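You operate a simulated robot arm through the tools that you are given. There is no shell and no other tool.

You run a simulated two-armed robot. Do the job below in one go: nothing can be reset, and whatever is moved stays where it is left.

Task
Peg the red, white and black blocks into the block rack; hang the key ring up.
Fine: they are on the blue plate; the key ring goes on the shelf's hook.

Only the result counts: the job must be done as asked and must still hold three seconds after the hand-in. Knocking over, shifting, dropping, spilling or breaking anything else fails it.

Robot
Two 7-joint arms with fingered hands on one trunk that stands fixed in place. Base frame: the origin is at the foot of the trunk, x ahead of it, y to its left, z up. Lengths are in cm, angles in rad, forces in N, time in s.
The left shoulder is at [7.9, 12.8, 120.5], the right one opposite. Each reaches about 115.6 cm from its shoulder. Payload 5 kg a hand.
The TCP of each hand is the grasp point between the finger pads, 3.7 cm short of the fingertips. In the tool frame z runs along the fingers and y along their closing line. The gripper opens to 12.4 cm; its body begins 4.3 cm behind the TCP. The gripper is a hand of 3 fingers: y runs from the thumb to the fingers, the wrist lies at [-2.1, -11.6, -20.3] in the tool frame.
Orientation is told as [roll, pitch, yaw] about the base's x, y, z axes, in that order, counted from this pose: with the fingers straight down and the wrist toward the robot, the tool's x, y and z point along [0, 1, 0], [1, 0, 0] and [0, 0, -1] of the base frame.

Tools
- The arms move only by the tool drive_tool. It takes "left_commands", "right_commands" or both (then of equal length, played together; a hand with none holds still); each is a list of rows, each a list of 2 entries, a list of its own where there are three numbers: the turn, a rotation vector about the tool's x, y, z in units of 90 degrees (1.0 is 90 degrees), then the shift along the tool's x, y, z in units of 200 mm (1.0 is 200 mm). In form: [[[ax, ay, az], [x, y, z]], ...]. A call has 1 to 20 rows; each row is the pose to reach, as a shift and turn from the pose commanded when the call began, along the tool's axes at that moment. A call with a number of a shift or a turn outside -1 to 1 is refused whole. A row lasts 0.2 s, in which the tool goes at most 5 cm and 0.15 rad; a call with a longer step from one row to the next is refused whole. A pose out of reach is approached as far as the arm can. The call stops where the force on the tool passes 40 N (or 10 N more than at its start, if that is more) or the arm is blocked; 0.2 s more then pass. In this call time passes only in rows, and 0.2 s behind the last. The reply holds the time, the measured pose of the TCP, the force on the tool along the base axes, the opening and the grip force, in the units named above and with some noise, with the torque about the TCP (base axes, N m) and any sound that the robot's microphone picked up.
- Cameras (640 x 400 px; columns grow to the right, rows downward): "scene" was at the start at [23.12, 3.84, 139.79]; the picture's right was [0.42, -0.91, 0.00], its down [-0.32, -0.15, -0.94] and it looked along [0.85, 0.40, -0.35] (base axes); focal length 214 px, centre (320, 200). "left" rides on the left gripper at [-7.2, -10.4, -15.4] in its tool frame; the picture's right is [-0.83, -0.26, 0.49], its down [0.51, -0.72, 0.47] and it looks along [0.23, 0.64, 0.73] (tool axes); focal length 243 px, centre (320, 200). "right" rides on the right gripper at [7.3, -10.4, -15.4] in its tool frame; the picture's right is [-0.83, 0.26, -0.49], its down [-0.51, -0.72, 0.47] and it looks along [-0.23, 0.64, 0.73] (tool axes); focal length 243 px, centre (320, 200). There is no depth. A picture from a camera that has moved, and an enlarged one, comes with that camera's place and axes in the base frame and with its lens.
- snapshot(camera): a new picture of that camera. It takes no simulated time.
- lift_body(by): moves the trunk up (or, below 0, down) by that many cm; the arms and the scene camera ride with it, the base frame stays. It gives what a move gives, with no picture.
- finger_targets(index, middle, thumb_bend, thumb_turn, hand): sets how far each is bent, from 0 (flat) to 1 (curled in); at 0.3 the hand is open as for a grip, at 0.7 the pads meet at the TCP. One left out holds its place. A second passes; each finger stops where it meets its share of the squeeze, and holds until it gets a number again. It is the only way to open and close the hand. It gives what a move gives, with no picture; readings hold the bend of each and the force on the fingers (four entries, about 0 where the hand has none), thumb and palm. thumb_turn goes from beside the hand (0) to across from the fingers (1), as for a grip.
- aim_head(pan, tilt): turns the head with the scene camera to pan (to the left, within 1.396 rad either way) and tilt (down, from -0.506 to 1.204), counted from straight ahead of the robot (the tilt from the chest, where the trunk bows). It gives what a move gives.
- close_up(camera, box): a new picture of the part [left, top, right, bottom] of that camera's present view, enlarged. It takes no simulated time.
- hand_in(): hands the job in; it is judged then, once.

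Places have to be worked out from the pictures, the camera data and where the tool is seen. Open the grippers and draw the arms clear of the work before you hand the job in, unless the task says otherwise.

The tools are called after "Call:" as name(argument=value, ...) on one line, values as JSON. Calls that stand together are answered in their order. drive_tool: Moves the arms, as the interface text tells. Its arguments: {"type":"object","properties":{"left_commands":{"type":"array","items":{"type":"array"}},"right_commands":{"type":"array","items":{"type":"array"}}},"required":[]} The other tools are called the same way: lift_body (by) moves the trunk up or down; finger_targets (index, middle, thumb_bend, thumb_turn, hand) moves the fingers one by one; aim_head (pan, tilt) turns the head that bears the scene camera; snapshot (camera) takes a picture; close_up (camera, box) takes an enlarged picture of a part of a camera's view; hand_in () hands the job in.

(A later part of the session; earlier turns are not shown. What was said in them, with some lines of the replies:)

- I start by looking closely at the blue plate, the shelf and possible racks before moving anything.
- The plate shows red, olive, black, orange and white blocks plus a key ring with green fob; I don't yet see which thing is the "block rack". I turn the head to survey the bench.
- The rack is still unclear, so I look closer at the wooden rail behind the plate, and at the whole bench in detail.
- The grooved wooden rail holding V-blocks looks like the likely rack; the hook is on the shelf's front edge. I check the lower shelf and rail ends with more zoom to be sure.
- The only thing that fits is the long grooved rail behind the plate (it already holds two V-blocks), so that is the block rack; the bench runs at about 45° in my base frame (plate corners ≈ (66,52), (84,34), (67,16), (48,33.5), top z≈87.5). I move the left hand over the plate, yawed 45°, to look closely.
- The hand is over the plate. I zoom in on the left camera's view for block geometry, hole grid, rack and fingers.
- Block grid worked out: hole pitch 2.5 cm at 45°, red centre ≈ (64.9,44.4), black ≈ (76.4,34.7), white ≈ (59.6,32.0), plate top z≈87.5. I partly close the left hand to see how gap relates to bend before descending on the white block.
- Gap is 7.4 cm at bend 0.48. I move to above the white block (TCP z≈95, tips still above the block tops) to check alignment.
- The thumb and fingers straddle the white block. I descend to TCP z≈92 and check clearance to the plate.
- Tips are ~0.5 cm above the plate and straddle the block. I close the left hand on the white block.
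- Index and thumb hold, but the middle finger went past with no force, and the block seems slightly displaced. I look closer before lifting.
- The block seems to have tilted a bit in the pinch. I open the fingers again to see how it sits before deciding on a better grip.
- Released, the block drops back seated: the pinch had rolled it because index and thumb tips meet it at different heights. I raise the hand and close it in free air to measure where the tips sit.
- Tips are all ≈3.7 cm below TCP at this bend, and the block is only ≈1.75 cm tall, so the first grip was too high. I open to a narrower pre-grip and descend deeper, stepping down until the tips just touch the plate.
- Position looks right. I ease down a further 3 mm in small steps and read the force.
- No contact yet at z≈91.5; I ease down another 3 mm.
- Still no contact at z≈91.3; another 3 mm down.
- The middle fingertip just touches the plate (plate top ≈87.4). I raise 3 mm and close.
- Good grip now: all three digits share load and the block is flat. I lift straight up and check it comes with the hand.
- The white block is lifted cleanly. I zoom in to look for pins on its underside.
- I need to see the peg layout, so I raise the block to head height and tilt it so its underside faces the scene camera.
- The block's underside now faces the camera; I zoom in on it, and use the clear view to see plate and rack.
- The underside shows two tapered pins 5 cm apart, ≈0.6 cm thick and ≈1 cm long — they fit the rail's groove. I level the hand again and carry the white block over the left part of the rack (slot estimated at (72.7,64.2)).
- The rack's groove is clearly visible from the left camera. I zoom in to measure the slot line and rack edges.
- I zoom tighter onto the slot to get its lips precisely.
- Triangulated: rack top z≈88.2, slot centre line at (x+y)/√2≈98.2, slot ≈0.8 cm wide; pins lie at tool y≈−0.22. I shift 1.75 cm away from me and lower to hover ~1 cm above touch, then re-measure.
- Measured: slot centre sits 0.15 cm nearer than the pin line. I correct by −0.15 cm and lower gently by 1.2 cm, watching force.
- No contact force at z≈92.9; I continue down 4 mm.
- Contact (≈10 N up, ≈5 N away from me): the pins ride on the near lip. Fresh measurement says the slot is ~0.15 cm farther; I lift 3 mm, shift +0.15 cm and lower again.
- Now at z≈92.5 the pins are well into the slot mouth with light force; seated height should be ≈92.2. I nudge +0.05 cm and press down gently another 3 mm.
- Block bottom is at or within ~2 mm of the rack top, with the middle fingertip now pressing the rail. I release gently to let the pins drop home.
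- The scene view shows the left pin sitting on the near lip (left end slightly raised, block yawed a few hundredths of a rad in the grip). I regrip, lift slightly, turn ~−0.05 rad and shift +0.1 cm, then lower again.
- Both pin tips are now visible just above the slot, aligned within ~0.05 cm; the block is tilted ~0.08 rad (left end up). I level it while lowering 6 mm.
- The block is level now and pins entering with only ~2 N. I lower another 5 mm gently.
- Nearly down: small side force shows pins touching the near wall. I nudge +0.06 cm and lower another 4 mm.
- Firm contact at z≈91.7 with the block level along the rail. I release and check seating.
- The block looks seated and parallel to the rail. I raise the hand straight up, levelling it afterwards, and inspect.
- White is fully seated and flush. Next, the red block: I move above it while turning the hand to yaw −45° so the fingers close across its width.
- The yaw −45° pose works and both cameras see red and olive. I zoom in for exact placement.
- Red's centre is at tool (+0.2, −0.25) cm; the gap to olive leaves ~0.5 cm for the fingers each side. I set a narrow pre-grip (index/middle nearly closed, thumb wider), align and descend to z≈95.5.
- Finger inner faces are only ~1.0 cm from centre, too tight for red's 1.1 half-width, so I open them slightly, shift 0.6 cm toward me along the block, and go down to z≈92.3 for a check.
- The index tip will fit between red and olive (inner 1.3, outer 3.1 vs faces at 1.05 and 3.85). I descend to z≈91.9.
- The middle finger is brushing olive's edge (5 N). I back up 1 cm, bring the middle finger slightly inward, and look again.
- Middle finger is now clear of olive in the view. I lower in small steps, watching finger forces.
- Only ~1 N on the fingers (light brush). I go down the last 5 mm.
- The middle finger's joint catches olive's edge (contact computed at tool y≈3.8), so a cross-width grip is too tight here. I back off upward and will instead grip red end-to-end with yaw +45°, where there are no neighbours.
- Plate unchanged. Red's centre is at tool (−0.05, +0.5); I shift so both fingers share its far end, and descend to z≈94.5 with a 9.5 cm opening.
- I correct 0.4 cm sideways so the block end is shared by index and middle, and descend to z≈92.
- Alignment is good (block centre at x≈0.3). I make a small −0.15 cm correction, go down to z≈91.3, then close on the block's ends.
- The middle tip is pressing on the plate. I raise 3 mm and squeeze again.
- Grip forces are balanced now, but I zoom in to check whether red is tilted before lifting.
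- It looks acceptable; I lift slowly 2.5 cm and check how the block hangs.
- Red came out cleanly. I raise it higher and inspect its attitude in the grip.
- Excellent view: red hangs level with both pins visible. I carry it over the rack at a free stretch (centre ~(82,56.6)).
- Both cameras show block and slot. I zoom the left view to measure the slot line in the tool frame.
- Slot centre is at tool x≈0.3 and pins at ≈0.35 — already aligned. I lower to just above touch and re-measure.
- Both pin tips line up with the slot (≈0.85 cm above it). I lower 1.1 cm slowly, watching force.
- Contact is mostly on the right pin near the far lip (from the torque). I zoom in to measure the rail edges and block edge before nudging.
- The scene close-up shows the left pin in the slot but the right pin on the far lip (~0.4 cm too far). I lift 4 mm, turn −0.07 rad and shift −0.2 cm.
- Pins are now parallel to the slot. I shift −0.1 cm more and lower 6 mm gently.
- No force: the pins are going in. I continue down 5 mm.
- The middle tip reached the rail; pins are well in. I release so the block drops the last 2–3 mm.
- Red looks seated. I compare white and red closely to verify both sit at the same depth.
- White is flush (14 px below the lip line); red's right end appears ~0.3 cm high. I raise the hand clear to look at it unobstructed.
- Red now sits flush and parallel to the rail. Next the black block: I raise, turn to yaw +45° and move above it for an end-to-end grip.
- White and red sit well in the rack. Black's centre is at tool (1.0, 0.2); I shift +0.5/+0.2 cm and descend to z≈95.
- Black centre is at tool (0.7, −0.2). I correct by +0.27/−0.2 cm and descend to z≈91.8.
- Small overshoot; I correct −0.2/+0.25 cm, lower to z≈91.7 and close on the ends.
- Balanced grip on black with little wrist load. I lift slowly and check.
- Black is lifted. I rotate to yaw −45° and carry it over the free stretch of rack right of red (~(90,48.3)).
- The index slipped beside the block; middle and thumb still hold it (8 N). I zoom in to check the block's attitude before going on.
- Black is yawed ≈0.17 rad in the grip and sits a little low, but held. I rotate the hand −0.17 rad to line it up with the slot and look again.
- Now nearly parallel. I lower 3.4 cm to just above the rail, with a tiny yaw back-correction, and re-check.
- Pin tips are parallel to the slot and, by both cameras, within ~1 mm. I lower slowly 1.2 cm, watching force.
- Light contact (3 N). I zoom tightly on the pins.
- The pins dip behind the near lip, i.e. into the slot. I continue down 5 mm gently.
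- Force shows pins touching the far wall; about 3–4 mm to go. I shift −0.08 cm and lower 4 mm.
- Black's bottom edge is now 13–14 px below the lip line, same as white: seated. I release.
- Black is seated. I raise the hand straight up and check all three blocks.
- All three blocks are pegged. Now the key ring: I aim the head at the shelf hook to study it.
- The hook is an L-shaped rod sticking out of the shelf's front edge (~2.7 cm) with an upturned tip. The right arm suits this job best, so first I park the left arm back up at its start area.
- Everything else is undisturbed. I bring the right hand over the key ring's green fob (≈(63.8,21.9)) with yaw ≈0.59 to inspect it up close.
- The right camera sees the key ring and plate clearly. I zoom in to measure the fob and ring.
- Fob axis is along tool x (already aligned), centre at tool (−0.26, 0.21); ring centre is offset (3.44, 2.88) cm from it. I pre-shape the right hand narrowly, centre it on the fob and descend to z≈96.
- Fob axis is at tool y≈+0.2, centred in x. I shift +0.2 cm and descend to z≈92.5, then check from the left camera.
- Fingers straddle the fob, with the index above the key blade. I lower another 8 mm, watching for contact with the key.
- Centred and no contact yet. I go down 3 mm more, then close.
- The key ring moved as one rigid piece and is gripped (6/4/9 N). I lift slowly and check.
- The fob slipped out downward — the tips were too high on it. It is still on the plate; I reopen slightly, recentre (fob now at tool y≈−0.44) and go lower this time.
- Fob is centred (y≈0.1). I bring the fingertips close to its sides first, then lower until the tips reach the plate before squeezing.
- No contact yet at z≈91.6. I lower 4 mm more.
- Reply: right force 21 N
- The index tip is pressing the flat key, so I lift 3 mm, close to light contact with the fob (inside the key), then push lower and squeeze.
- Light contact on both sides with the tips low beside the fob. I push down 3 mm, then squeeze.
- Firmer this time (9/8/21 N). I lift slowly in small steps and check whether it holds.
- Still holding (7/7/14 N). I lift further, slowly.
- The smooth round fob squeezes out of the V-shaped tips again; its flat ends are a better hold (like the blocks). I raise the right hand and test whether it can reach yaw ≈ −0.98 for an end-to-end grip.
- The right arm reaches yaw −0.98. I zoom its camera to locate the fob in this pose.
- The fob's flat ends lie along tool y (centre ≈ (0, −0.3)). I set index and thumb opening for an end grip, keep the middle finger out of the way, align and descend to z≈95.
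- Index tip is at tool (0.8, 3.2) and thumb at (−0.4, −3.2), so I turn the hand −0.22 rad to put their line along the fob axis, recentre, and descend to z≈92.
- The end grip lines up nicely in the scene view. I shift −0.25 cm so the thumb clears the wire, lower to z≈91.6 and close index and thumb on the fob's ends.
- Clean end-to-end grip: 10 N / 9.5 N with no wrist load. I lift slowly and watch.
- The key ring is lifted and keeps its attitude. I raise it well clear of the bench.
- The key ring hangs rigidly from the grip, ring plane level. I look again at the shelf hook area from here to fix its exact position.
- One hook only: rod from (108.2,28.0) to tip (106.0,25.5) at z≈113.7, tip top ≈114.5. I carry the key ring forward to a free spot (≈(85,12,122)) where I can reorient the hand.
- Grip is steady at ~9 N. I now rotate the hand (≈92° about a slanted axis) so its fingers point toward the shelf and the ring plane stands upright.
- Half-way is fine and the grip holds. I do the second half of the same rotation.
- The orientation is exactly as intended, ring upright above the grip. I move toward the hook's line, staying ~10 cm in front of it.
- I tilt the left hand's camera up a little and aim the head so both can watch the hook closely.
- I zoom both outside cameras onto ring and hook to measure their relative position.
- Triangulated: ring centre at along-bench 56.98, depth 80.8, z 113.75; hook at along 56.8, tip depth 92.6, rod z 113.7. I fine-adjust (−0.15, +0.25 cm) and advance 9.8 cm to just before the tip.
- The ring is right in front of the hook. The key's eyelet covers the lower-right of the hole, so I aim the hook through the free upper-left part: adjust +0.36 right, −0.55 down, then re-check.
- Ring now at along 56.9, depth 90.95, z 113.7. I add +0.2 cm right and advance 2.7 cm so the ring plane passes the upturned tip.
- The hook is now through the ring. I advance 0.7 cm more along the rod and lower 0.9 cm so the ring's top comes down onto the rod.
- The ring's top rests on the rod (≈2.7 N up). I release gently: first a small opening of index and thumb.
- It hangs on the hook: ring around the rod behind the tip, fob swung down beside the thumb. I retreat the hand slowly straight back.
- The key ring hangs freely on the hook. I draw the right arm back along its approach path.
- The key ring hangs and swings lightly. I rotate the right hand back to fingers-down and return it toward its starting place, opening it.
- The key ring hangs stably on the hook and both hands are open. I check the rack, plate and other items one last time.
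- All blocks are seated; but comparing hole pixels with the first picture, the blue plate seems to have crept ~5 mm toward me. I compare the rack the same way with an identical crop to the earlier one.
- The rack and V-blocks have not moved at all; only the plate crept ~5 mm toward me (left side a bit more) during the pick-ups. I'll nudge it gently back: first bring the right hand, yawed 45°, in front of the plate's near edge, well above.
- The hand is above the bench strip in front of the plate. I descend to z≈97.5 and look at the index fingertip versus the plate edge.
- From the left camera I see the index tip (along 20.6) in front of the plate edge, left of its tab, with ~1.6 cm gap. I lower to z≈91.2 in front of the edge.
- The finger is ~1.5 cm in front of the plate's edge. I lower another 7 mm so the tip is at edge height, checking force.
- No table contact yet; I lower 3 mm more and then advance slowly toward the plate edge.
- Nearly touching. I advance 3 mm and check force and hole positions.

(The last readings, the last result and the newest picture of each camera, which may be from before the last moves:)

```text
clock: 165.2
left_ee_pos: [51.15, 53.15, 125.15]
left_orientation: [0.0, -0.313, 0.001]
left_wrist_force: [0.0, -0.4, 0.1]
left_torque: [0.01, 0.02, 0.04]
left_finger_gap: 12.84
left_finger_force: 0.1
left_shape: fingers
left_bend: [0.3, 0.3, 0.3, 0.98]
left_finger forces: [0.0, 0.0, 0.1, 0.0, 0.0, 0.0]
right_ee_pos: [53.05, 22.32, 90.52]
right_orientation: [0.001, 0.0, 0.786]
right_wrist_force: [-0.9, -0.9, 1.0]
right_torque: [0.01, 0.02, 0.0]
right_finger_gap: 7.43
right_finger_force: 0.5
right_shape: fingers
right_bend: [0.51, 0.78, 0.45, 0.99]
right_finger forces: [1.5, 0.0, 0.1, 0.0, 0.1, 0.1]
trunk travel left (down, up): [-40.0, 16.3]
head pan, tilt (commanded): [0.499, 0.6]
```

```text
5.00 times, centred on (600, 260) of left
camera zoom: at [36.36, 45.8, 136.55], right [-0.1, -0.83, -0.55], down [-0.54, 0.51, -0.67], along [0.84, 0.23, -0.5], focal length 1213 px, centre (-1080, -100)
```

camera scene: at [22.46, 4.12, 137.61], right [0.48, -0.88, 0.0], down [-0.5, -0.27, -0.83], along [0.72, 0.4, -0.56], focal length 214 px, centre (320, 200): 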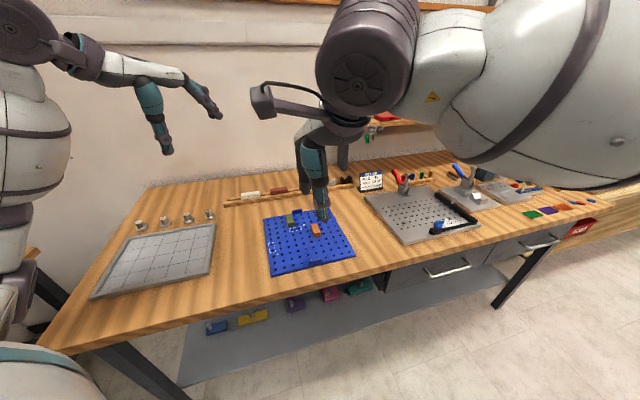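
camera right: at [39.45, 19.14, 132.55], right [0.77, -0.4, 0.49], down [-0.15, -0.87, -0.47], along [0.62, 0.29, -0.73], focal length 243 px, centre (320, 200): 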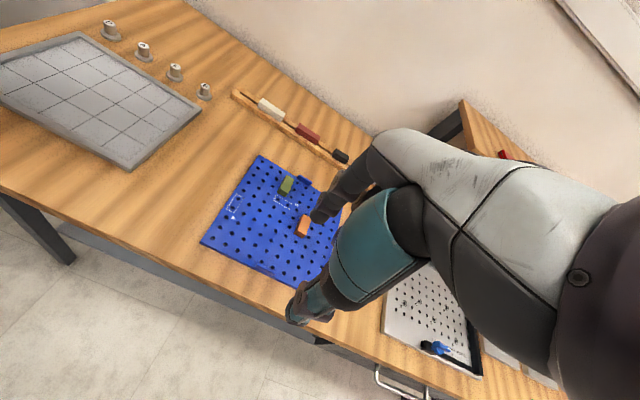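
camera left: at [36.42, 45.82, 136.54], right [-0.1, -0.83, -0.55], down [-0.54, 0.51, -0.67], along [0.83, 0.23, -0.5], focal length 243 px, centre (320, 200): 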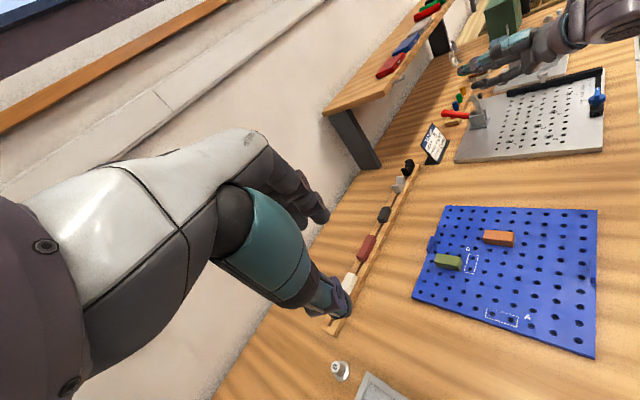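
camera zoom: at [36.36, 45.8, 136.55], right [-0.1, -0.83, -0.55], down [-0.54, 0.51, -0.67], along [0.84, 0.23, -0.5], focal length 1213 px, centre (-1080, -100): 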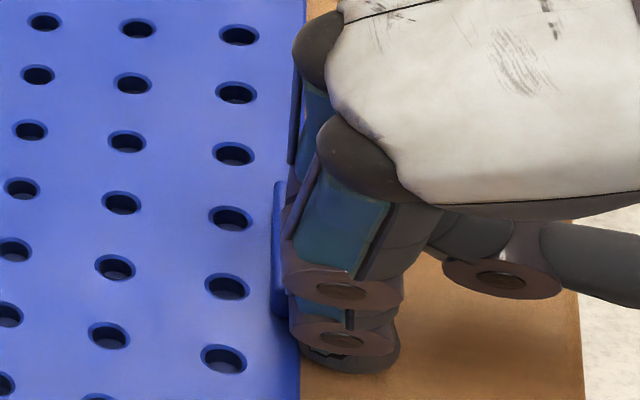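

Contact made (1.5 N), plate not yet moving. I push 4 mm more.

Call:
drive_tool(right_commands=[[[0, 0, 0], [0, 0.005, 0]], [[0, 0, 0], [0, 0.01, 0]], [[0, 0, 0], [0, 0.015, 0]], [[0, 0, 0], [0, 0.02, 0]]])

Call:
close_up(camera="left", box=[560, 220, 640, 300])

Call:
close_up(camera="scene", box=[255, 200, 365, 280])

```text
clock: 166.2
left_ee_pos: [51.17, 53.0, 125.18]
left_orientation: [-0.003, -0.312, 0.001]
left_wrist_force: [0.7, 0.2, 0.2]
left_torque: [0.05, 0.01, 0.0]
left_finger_gap: 12.83
left_finger_force: 0.1
left_shape: fingers
left_bend: [0.3, 0.3, 0.3, 0.98]
left_finger forces: [0.1, 0.1, 0.0, 0.1, 0.0, 0.0]
right_ee_pos: [53.29, 22.7, 90.4]
right_orientation: [0.0, -0.001, 0.786]
right_wrist_force: [-1.7, -1.7, 1.3]
right_torque: [-0.04, 0.03, 0.01]
right_finger_gap: 7.32
right_finger_force: 1.4
right_shape: fingers
right_bend: [0.51, 0.78, 0.45, 0.99]
right_finger forces: [2.5, 0.0, 0.1, 0.0, 0.1, 0.0]
trunk travel left (down, up): [-40.0, 16.3]
head pan, tilt (commanded): [0.499, 0.6]
```

```text
5.00 times, centred on (600, 260) of left
camera zoom: at [36.35, 45.79, 136.56], right [-0.1, -0.83, -0.55], down [-0.54, 0.51, -0.67], along [0.84, 0.23, -0.5], focal length 1213 px, centre (-1080, -100)
```

zoom: 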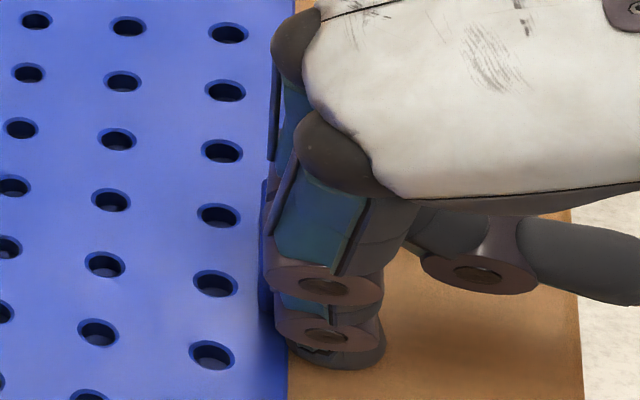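

```text
5.00 times, centred on (310, 240) of scene
camera zoom: at [22.42, 4.1, 137.62], right [0.48, -0.88, 0.0], down [-0.5, -0.27, -0.83], along [0.72, 0.4, -0.56], focal length 1072 px, centre (370, 0)
```

zoom: 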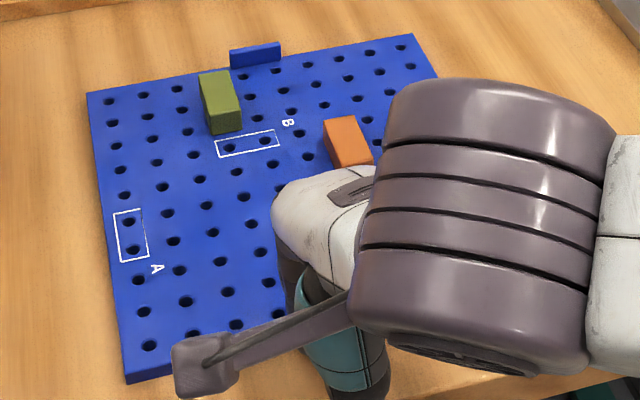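

The plate moved back ~3 mm, about half way, with only 2–3 N. I push another 3 mm.

Call:
drive_tool(right_commands=[[[0, 0, 0], [0, 0.005, 0]], [[0, 0, 0], [0, 0.01, 0]], [[0, 0, 0], [0, 0.014, 0]]])

Call:
close_up(camera="left", box=[560, 220, 640, 300])

Call:
close_up(camera="scene", box=[255, 200, 365, 280])

```text
clock: 166.9
left_ee_pos: [51.16, 53.03, 125.11]
left_orientation: [-0.002, -0.313, 0.001]
left_wrist_force: [0.1, 0.6, -0.8]
left_torque: [-0.04, 0.0, -0.02]
left_finger_gap: 12.82
left_finger_force: 0.0
left_shape: fingers
left_bend: [0.3, 0.3, 0.3, 0.98]
left_finger forces: [0.1, 0.1, 0.0, 0.1, 0.0, 0.0]
right_ee_pos: [53.36, 22.97, 90.54]
right_orientation: [0.001, 0.002, 0.784]
right_wrist_force: [-2.8, -2.9, 1.4]
right_torque: [-0.01, -0.01, 0.02]
right_finger_gap: 7.26
right_finger_force: 1.7
right_shape: fingers
right_bend: [0.52, 0.78, 0.45, 0.99]
right_finger forces: [3.3, 0.0, 0.1, 0.0, 0.1, 0.0]
trunk travel left (down, up): [-40.0, 16.3]
head pan, tilt (commanded): [0.499, 0.6]
```

```text
5.00 times, centred on (600, 260) of left
camera zoom: at [36.34, 45.79, 136.56], right [-0.1, -0.83, -0.55], down [-0.54, 0.51, -0.67], along [0.84, 0.23, -0.5], focal length 1213 px, centre (-1080, -100)
```

zoom: 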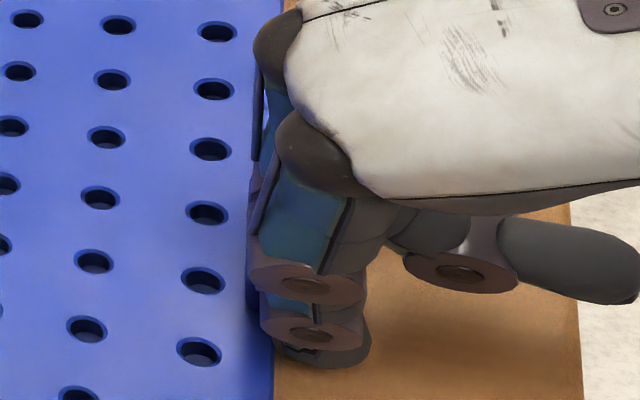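

```text
5.00 times, centred on (310, 240) of scene
camera zoom: at [22.41, 4.1, 137.62], right [0.48, -0.88, 0.0], down [-0.5, -0.27, -0.83], along [0.72, 0.4, -0.56], focal length 1072 px, centre (370, 0)
```

zoom: 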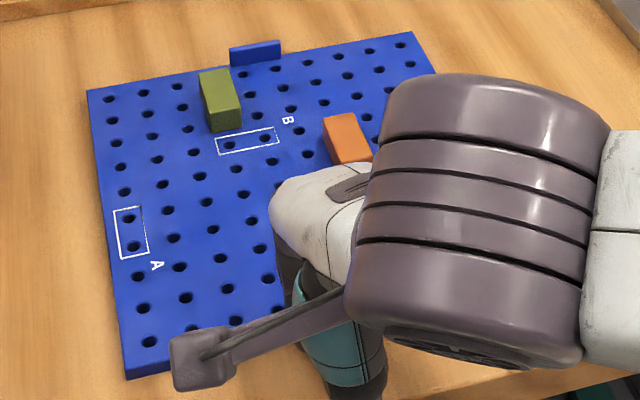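

The left edge now matches the original pixels within 1–2 px. That's good; I back the finger off, lift straight up and return the arm to a clear pose.

Call:
drive_tool(right_commands=[[[0, 0, 0], [0, -0.03, 0]], [[0, 0, 0], [0, -0.08, 0]], [[0, 0, 0], [0, -0.08, -0.15]], [[0, 0, 0], [0, -0.08, -0.35]], [[0, 0, 0], [0, -0.08, -0.55]], [[0, 0, 0], [0, -0.08, -0.75]], [[0, 0, 0], [0, -0.08, -0.95]]])

Call:
drive_tool(right_commands=[[[0, 0, 0.0625], [-0.06, -0.02, -0.1]], [[0, 0, 0.125], [-0.12, -0.04, -0.2]], [[0, 0, 0.1875], [-0.2, -0.06, -0.3]], [[0, 0, 0.25], [-0.3, -0.08, -0.4]], [[0, 0, 0.3125], [-0.4, -0.1, -0.5]], [[0, 0, 0.375], [-0.5, -0.12, -0.6]], [[0, 0, 0.4375], [-0.6, -0.14, -0.7]], [[0, 0, 0.5], [-0.7, -0.15, -0.8]]])

Call:
finger_targets(hand="right", index=0.3, middle=0.3, thumb_bend=0.3)

Call:
snapshot(camera="scene")

Call:
close_up(camera="scene", box=[255, 200, 365, 280])

Call:
close_up(camera="scene", box=[330, 100, 420, 160])

Call:
close_up(camera="scene", box=[215, 170, 365, 215])

```text
clock: 168.6
left_ee_pos: [51.07, 53.14, 125.14]
left_orientation: [-0.001, -0.315, 0.0]
left_wrist_force: [0.5, 0.1, -0.1]
left_torque: [-0.01, -0.04, 0.03]
left_finger_gap: 12.83
left_finger_force: 0.1
left_shape: fingers
left_bend: [0.3, 0.3, 0.3, 0.98]
left_finger forces: [0.0, 0.1, 0.1, 0.0, 0.0, 0.0]
right_ee_pos: [52.71, 22.13, 109.4]
right_orientation: [0.0, -0.002, 0.786]
right_wrist_force: [-1.0, -0.2, 0.5]
right_torque: [0.01, 0.03, 0.01]
right_finger_gap: 7.55
right_finger_force: 0.0
right_shape: fingers
right_bend: [0.5, 0.78, 0.45, 0.99]
right_finger forces: [0.0, 0.0, 0.0, 0.0, 0.0, 0.0]
trunk travel left (down, up): [-40.0, 16.3]
head pan, tilt (commanded): [0.499, 0.6]
```

```text
clock: 170.3
left_ee_pos: [51.23, 53.13, 125.23]
left_orientation: [-0.003, -0.312, 0.0]
left_wrist_force: [0.1, 0.4, -0.8]
left_torque: [-0.01, 0.02, 0.03]
left_finger_gap: 12.83
left_finger_force: 0.1
left_shape: fingers
left_bend: [0.3, 0.3, 0.3, 0.98]
left_finger forces: [0.0, 0.1, 0.1, 0.0, 0.0, 0.0]
right_ee_pos: [60.2, 9.75, 125.55]
right_orientation: [-0.003, -0.003, -0.002]
right_wrist_force: [1.3, 0.0, 0.1]
right_torque: [-0.01, 0.02, -0.02]
right_finger_gap: 7.54
right_finger_force: 0.1
right_shape: fingers
right_bend: [0.5, 0.78, 0.45, 0.99]
right_finger forces: [0.0, 0.1, 0.0, 0.1, 0.1, 0.0]
trunk travel left (down, up): [-40.0, 16.3]
head pan, tilt (commanded): [0.499, 0.6]
```

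```text
clock: 171.3
left_ee_pos: [51.08, 53.13, 125.17]
left_orientation: [-0.002, -0.312, -0.001]
left_wrist_force: [-0.1, -0.1, 0.4]
left_torque: [0.0, 0.0, 0.01]
left_finger_gap: 12.83
left_finger_force: 0.1
left_shape: fingers
left_bend: [0.3, 0.3, 0.3, 0.98]
left_finger forces: [0.0, 0.0, 0.0, 0.0, 0.0, 0.0]
right_ee_pos: [60.17, 9.84, 125.56]
right_orientation: [-0.001, 0.0, 0.0]
right_wrist_force: [-0.2, 0.2, -0.2]
right_torque: [-0.01, 0.02, 0.01]
right_finger_gap: 12.84
right_finger_force: 0.1
right_shape: fingers
right_bend: [0.3, 0.3, 0.3, 0.98]
right_finger forces: [0.1, 0.0, 0.0, 0.0, 0.0, 0.0]
trunk travel left (down, up): [-40.0, 16.3]
head pan, tilt (commanded): [0.499, 0.6]
```

```text
taken
camera scene: at [22.45, 4.12, 137.61], right [0.48, -0.88, 0.0], down [-0.5, -0.27, -0.83], along [0.72, 0.4, -0.56], focal length 214 px, centre (320, 200)
```

scene: 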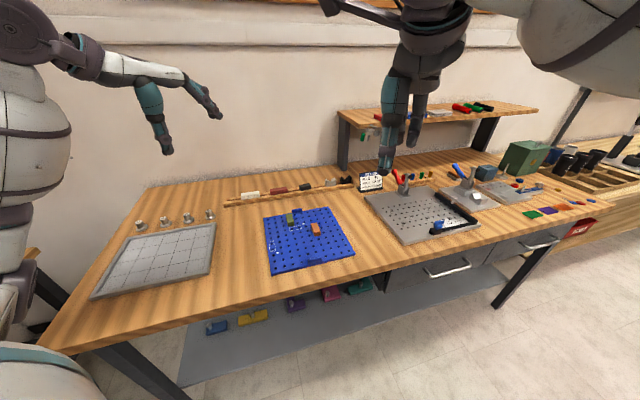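

```text
5.00 times, centred on (310, 240) of scene
camera zoom: at [22.45, 4.12, 137.61], right [0.48, -0.88, 0.0], down [-0.5, -0.27, -0.83], along [0.72, 0.4, -0.56], focal length 1072 px, centre (370, 0)
```

zoom: 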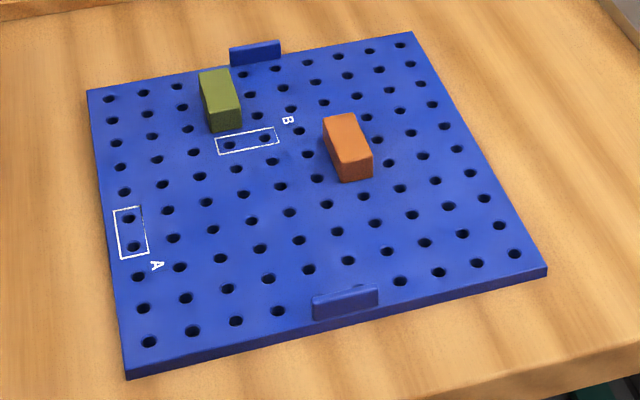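

```text
6.67 times, centred on (375, 130) of scene
camera zoom: at [22.45, 4.12, 137.61], right [0.48, -0.88, 0.0], down [-0.5, -0.27, -0.83], along [0.72, 0.4, -0.56], focal length 1430 px, centre (-47, 667)
```

zoom: 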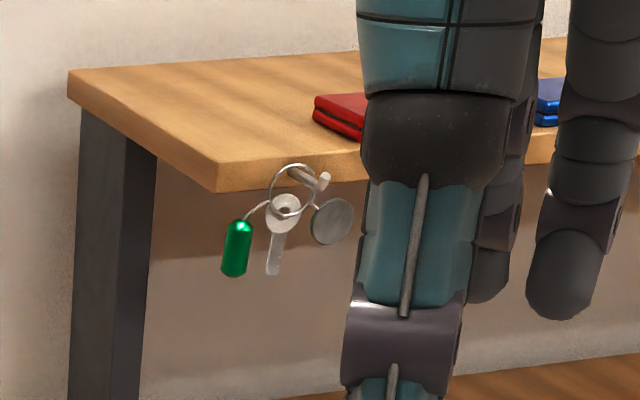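

```text
4.27 times, centred on (290, 192) of scene
camera zoom: at [22.45, 4.12, 137.61], right [0.48, -0.88, 0.0], down [-0.5, -0.27, -0.83], along [0.72, 0.4, -0.56], focal length 915 px, centre (448, 232)
```

zoom: 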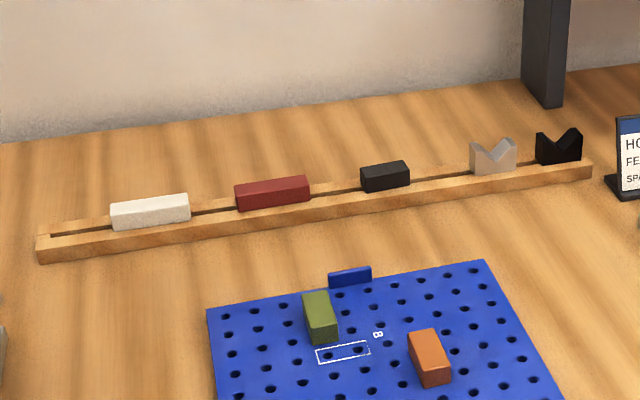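

Plate is back within ~2–3 mm of its original place, blocks pegged, key ring hanging still. I draw the right arm back to its start position, clear of the work.

Call:
drive_tool(right_commands=[[[0, 0, 0], [-0.07, -0.09, -0.12]], [[0, 0, 0], [-0.14, -0.19, -0.24]], [[0, 0, 0], [-0.21, -0.28, -0.35]], [[0, 0, 0], [-0.29, -0.38, -0.46]], [[0, 0, 0], [-0.355, -0.47, -0.57]]])

Call:
close_up(camera="scene", box=[330, 100, 420, 160])

Call:
snapshot(camera="scene")

```text
clock: 172.6
left_ee_pos: [50.85, 53.11, 125.27]
left_orientation: [0.0, -0.314, 0.0]
left_wrist_force: [-0.7, 0.2, 0.2]
left_torque: [0.04, 0.02, -0.01]
left_finger_gap: 12.84
left_finger_force: 0.1
left_shape: fingers
left_bend: [0.3, 0.3, 0.3, 0.98]
left_finger forces: [0.0, 0.0, 0.0, 0.1, 0.0, 0.0]
right_ee_pos: [50.27, 2.63, 137.16]
right_orientation: [0.001, -0.002, 0.001]
right_wrist_force: [-0.6, -0.1, -0.7]
right_torque: [0.01, -0.06, 0.0]
right_finger_gap: 12.82
right_finger_force: 0.1
right_shape: fingers
right_bend: [0.3, 0.3, 0.3, 0.98]
right_finger forces: [0.0, 0.0, 0.1, 0.0, 0.0, 0.0]
trunk travel left (down, up): [-40.0, 16.3]
head pan, tilt (commanded): [0.499, 0.6]
```

```text
6.67 times, centred on (375, 130) of scene
camera zoom: at [22.22, 4.06, 137.66], right [0.48, -0.88, 0.0], down [-0.49, -0.27, -0.83], along [0.73, 0.4, -0.56], focal length 1430 px, centre (-47, 667)
```

zoom: 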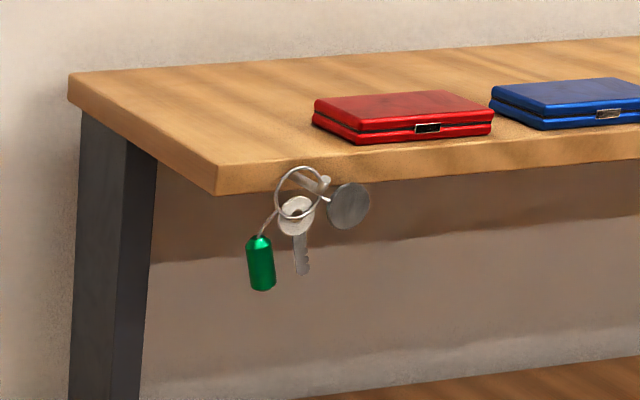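

```text
taken
camera scene: at [22.22, 4.06, 137.66], right [0.48, -0.88, 0.0], down [-0.49, -0.27, -0.83], along [0.73, 0.4, -0.56], focal length 214 px, centre (320, 200)
```

scene: 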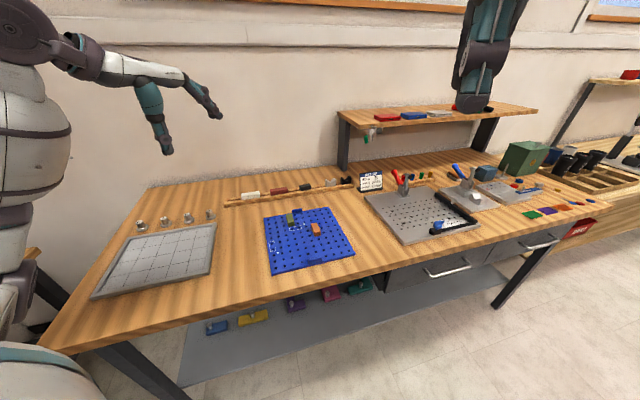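

The key ring still swings gently on the hook; I let a few seconds pass and check that it stays put.

Call:
finger_targets(hand="right", index=0.3)

Call:
finger_targets(hand="left", index=0.3)

Call:
close_up(camera="scene", box=[350, 115, 390, 145])

Call:
finger_targets(hand="right", middle=0.3)

Call:
close_up(camera="scene", box=[350, 115, 390, 145])

Call:
close_up(camera="left", box=[375, 45, 455, 105])

```text
clock: 173.6
left_ee_pos: [51.15, 53.13, 125.11]
left_orientation: [-0.001, -0.313, 0.0]
left_wrist_force: [-0.4, -0.3, -0.5]
left_torque: [0.01, 0.0, 0.0]
left_finger_gap: 12.8
left_finger_force: 0.0
left_shape: fingers
left_bend: [0.3, 0.3, 0.3, 0.98]
left_finger forces: [0.1, 0.0, 0.0, 0.1, 0.0, 0.0]
right_ee_pos: [50.54, 2.78, 136.96]
right_orientation: [0.001, 0.001, 0.001]
right_wrist_force: [-0.5, -0.2, 0.0]
right_torque: [0.01, -0.02, 0.03]
right_finger_gap: 12.84
right_finger_force: 0.0
right_shape: fingers
right_bend: [0.3, 0.3, 0.3, 0.98]
right_finger forces: [0.0, 0.1, 0.0, 0.0, 0.0, 0.1]
trunk travel left (down, up): [-40.0, 16.3]
head pan, tilt (commanded): [0.499, 0.6]
```

```text
clock: 174.6
left_ee_pos: [51.21, 53.21, 125.12]
left_orientation: [-0.002, -0.312, -0.002]
left_wrist_force: [-0.2, 0.1, 0.1]
left_torque: [-0.02, -0.03, -0.03]
left_finger_gap: 12.82
left_finger_force: 0.0
left_shape: fingers
left_bend: [0.3, 0.3, 0.3, 0.98]
left_finger forces: [0.0, 0.0, 0.1, 0.1, 0.0, 0.0]
right_ee_pos: [50.52, 2.71, 137.07]
right_orientation: [-0.001, 0.001, 0.0]
right_wrist_force: [0.7, 0.1, 0.0]
right_torque: [0.0, 0.01, 0.0]
right_finger_gap: 12.85
right_finger_force: 0.1
right_shape: fingers
right_bend: [0.3, 0.3, 0.3, 0.98]
right_finger forces: [0.0, 0.0, 0.0, 0.0, 0.0, 0.1]
trunk travel left (down, up): [-40.0, 16.3]
head pan, tilt (commanded): [0.499, 0.6]
```

```text
13.33 times, centred on (370, 130) of scene
camera zoom: at [22.46, 4.13, 137.61], right [0.48, -0.88, 0.0], down [-0.5, -0.27, -0.83], along [0.72, 0.4, -0.56], focal length 2860 px, centre (-347, 1133)
```

zoom: 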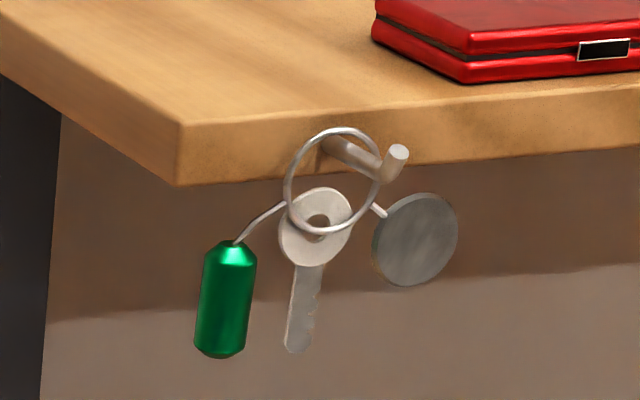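

```text
clock: 175.6
left_ee_pos: [51.23, 53.14, 125.12]
left_orientation: [-0.003, -0.312, 0.0]
left_wrist_force: [-0.1, -0.1, 0.2]
left_torque: [0.01, -0.03, -0.01]
left_finger_gap: 12.83
left_finger_force: 0.0
left_shape: fingers
left_bend: [0.3, 0.3, 0.3, 0.98]
left_finger forces: [0.1, 0.0, 0.0, 0.0, 0.1, 0.0]
right_ee_pos: [50.63, 2.67, 136.98]
right_orientation: [0.0, -0.001, 0.001]
right_wrist_force: [0.9, -0.7, -0.1]
right_torque: [0.02, 0.01, 0.01]
right_finger_gap: 12.8
right_finger_force: 0.1
right_shape: fingers
right_bend: [0.3, 0.3, 0.3, 0.98]
right_finger forces: [0.1, 0.0, 0.0, 0.1, 0.0, 0.1]
trunk travel left (down, up): [-40.0, 16.3]
head pan, tilt (commanded): [0.499, 0.6]
```

```text
13.33 times, centred on (370, 130) of scene
camera zoom: at [22.46, 4.13, 137.61], right [0.48, -0.88, 0.0], down [-0.5, -0.27, -0.83], along [0.72, 0.4, -0.56], focal length 2860 px, centre (-347, 1133)
```

zoom: 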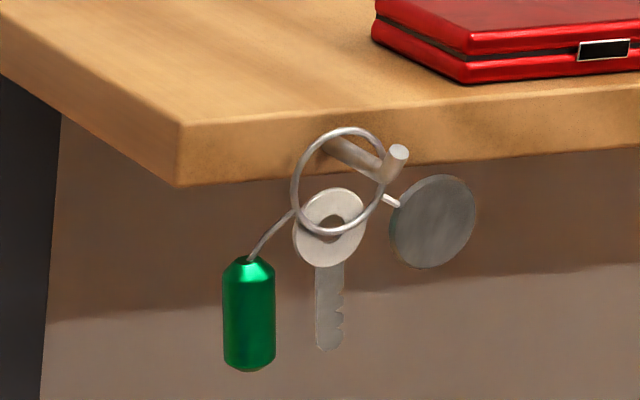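

```text
6.67 times, centred on (415, 75) of left
camera zoom: at [36.38, 45.82, 136.54], right [-0.1, -0.83, -0.55], down [-0.54, 0.51, -0.67], along [0.84, 0.23, -0.5], focal length 1618 px, centre (-313, 1033)
```

zoom: 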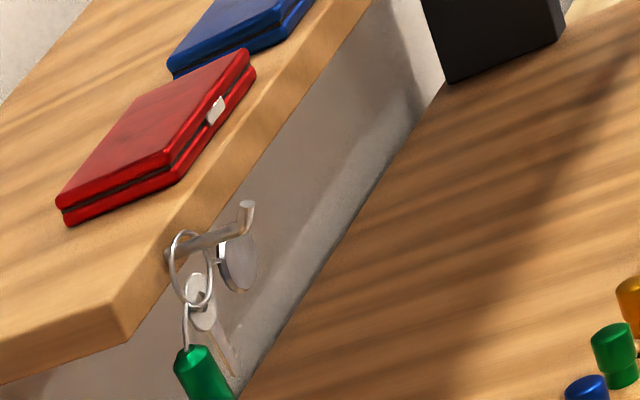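

It swings slowly but the ring stays near the rod's base. I let some more time pass for it to calm down.

Call:
drive_tool(right_commands=[[[0, 0, 0], [0, 0, 0]], [[0, 0, 0], [0, 0, 0]], [[0, 0, 0], [0, 0, 0]], [[0, 0, 0], [0, 0, 0]], [[0, 0, 0], [0, 0, 0]], [[0, 0, 0], [0, 0, 0]], [[0, 0, 0], [0, 0, 0]], [[0, 0, 0], [0, 0, 0]], [[0, 0, 0], [0, 0, 0]], [[0, 0, 0], [0, 0, 0]], [[0, 0, 0], [0, 0, 0]], [[0, 0, 0], [0, 0, 0]], [[0, 0, 0], [0, 0, 0]], [[0, 0, 0], [0, 0, 0]], [[0, 0, 0], [0, 0, 0]], [[0, 0, 0], [0, 0, 0]], [[0, 0, 0], [0, 0, 0]], [[0, 0, 0], [0, 0, 0]], [[0, 0, 0], [0, 0, 0]], [[0, 0, 0], [0, 0, 0]]])

Call:
close_up(camera="scene", box=[350, 115, 390, 145])

Call:
drive_tool(right_commands=[[[0, 0, 0], [0, 0, 0]], [[0, 0, 0], [0, 0, 0]], [[0, 0, 0], [0, 0, 0]], [[0, 0, 0], [0, 0, 0]], [[0, 0, 0], [0, 0, 0]], [[0, 0, 0], [0, 0, 0]], [[0, 0, 0], [0, 0, 0]], [[0, 0, 0], [0, 0, 0]], [[0, 0, 0], [0, 0, 0]], [[0, 0, 0], [0, 0, 0]], [[0, 0, 0], [0, 0, 0]], [[0, 0, 0], [0, 0, 0]], [[0, 0, 0], [0, 0, 0]], [[0, 0, 0], [0, 0, 0]], [[0, 0, 0], [0, 0, 0]], [[0, 0, 0], [0, 0, 0]], [[0, 0, 0], [0, 0, 0]], [[0, 0, 0], [0, 0, 0]], [[0, 0, 0], [0, 0, 0]], [[0, 0, 0], [0, 0, 0]]])

Call:
close_up(camera="scene", box=[350, 115, 390, 145])

```text
clock: 179.8
left_ee_pos: [51.09, 53.16, 125.09]
left_orientation: [-0.004, -0.312, -0.001]
left_wrist_force: [-0.7, 0.6, -0.4]
left_torque: [0.02, 0.0, 0.04]
left_finger_gap: 12.85
left_finger_force: 0.0
left_shape: fingers
left_bend: [0.3, 0.3, 0.3, 0.98]
left_finger forces: [0.0, 0.1, 0.1, 0.1, 0.0, 0.0]
right_ee_pos: [50.5, 2.62, 137.01]
right_orientation: [0.0, -0.001, 0.0]
right_wrist_force: [0.8, -0.7, 0.5]
right_torque: [-0.01, -0.04, -0.01]
right_finger_gap: 12.83
right_finger_force: 0.0
right_shape: fingers
right_bend: [0.3, 0.3, 0.3, 0.98]
right_finger forces: [0.0, 0.1, 0.0, 0.1, 0.1, 0.1]
trunk travel left (down, up): [-40.0, 16.3]
head pan, tilt (commanded): [0.499, 0.6]
```

```text
13.33 times, centred on (370, 130) of scene
camera zoom: at [22.45, 4.13, 137.61], right [0.48, -0.88, 0.0], down [-0.5, -0.27, -0.83], along [0.72, 0.4, -0.56], focal length 2860 px, centre (-347, 1133)
```

zoom: 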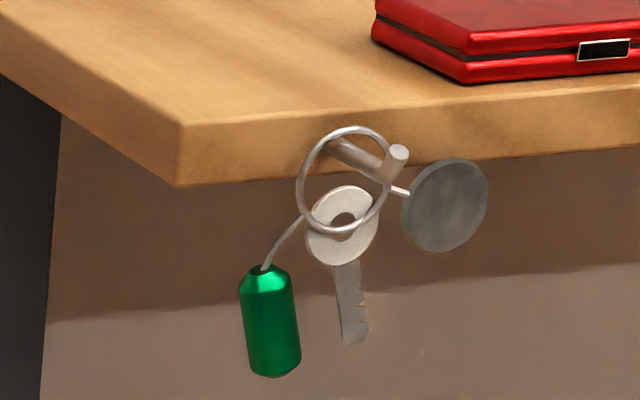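

```text
clock: 183.9
left_ee_pos: [51.14, 53.18, 125.22]
left_orientation: [-0.002, -0.312, -0.001]
left_wrist_force: [-0.2, 0.1, 0.5]
left_torque: [0.01, 0.01, 0.01]
left_finger_gap: 12.83
left_finger_force: 0.0
left_shape: fingers
left_bend: [0.3, 0.3, 0.3, 0.98]
left_finger forces: [0.0, 0.1, 0.0, 0.0, 0.0, 0.1]
right_ee_pos: [50.63, 2.79, 137.07]
right_orientation: [0.001, 0.001, 0.0]
right_wrist_force: [0.7, 0.0, -0.5]
right_torque: [0.0, 0.02, -0.03]
right_finger_gap: 12.82
right_finger_force: 0.0
right_shape: fingers
right_bend: [0.3, 0.3, 0.3, 0.98]
right_finger forces: [0.0, 0.1, 0.1, 0.0, 0.1, 0.0]
trunk travel left (down, up): [-40.0, 16.3]
head pan, tilt (commanded): [0.499, 0.6]
```

```text
13.33 times, centred on (370, 130) of scene
camera zoom: at [22.45, 4.13, 137.61], right [0.48, -0.88, 0.0], down [-0.5, -0.27, -0.83], along [0.72, 0.4, -0.56], focal length 2860 px, centre (-347, 1133)
```

zoom: 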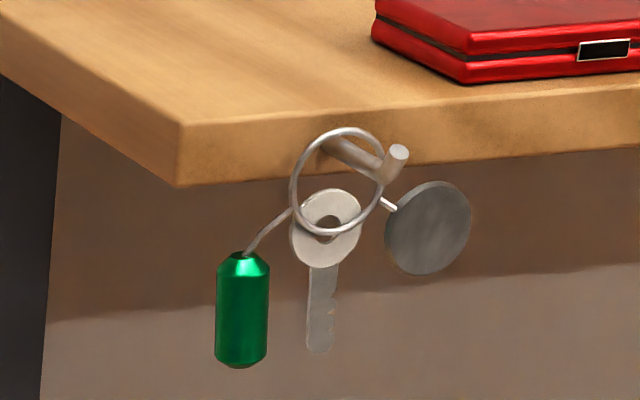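

The swing is dying down and the ring stays securely on the rod; red, white and black are pegged, both hands open and clear. I hand the job in.

Call:
hand_in()

```text
The job is handed in.
```

The red, white and black blocks are pegged into the rack and the key ring is hanging on the shelf's hook; I have handed the job in and don't have its verdict.

- **Rack:** I took the long grooved wooden rail behind the plate, the one already holding the two V-blocks, to be the block rack. Each block's two pins are down in its groove. White looked fully flush. Red and black looked seated, with black turned very slightly in the groove.
- **Key ring:** The ring is over the rod, behind the upturned tip. It was still swinging gently when I handed in, but the ring was not creeping along the rod. Two earlier grips on its green fob slipped while I was lifting it, and it only slid a little on the plate.
- **Blue plate:** It crept about 5 mm toward me during the pick-ups. I pushed it back with one finger, to within about 2–3 mm of where it started.
- **Everything else:** The rack and its V-blocks matched the first pictures. The olive and orange blocks are still pegged on the plate, and I saw nothing else out of place. Both hands are open and back near their starting positions.
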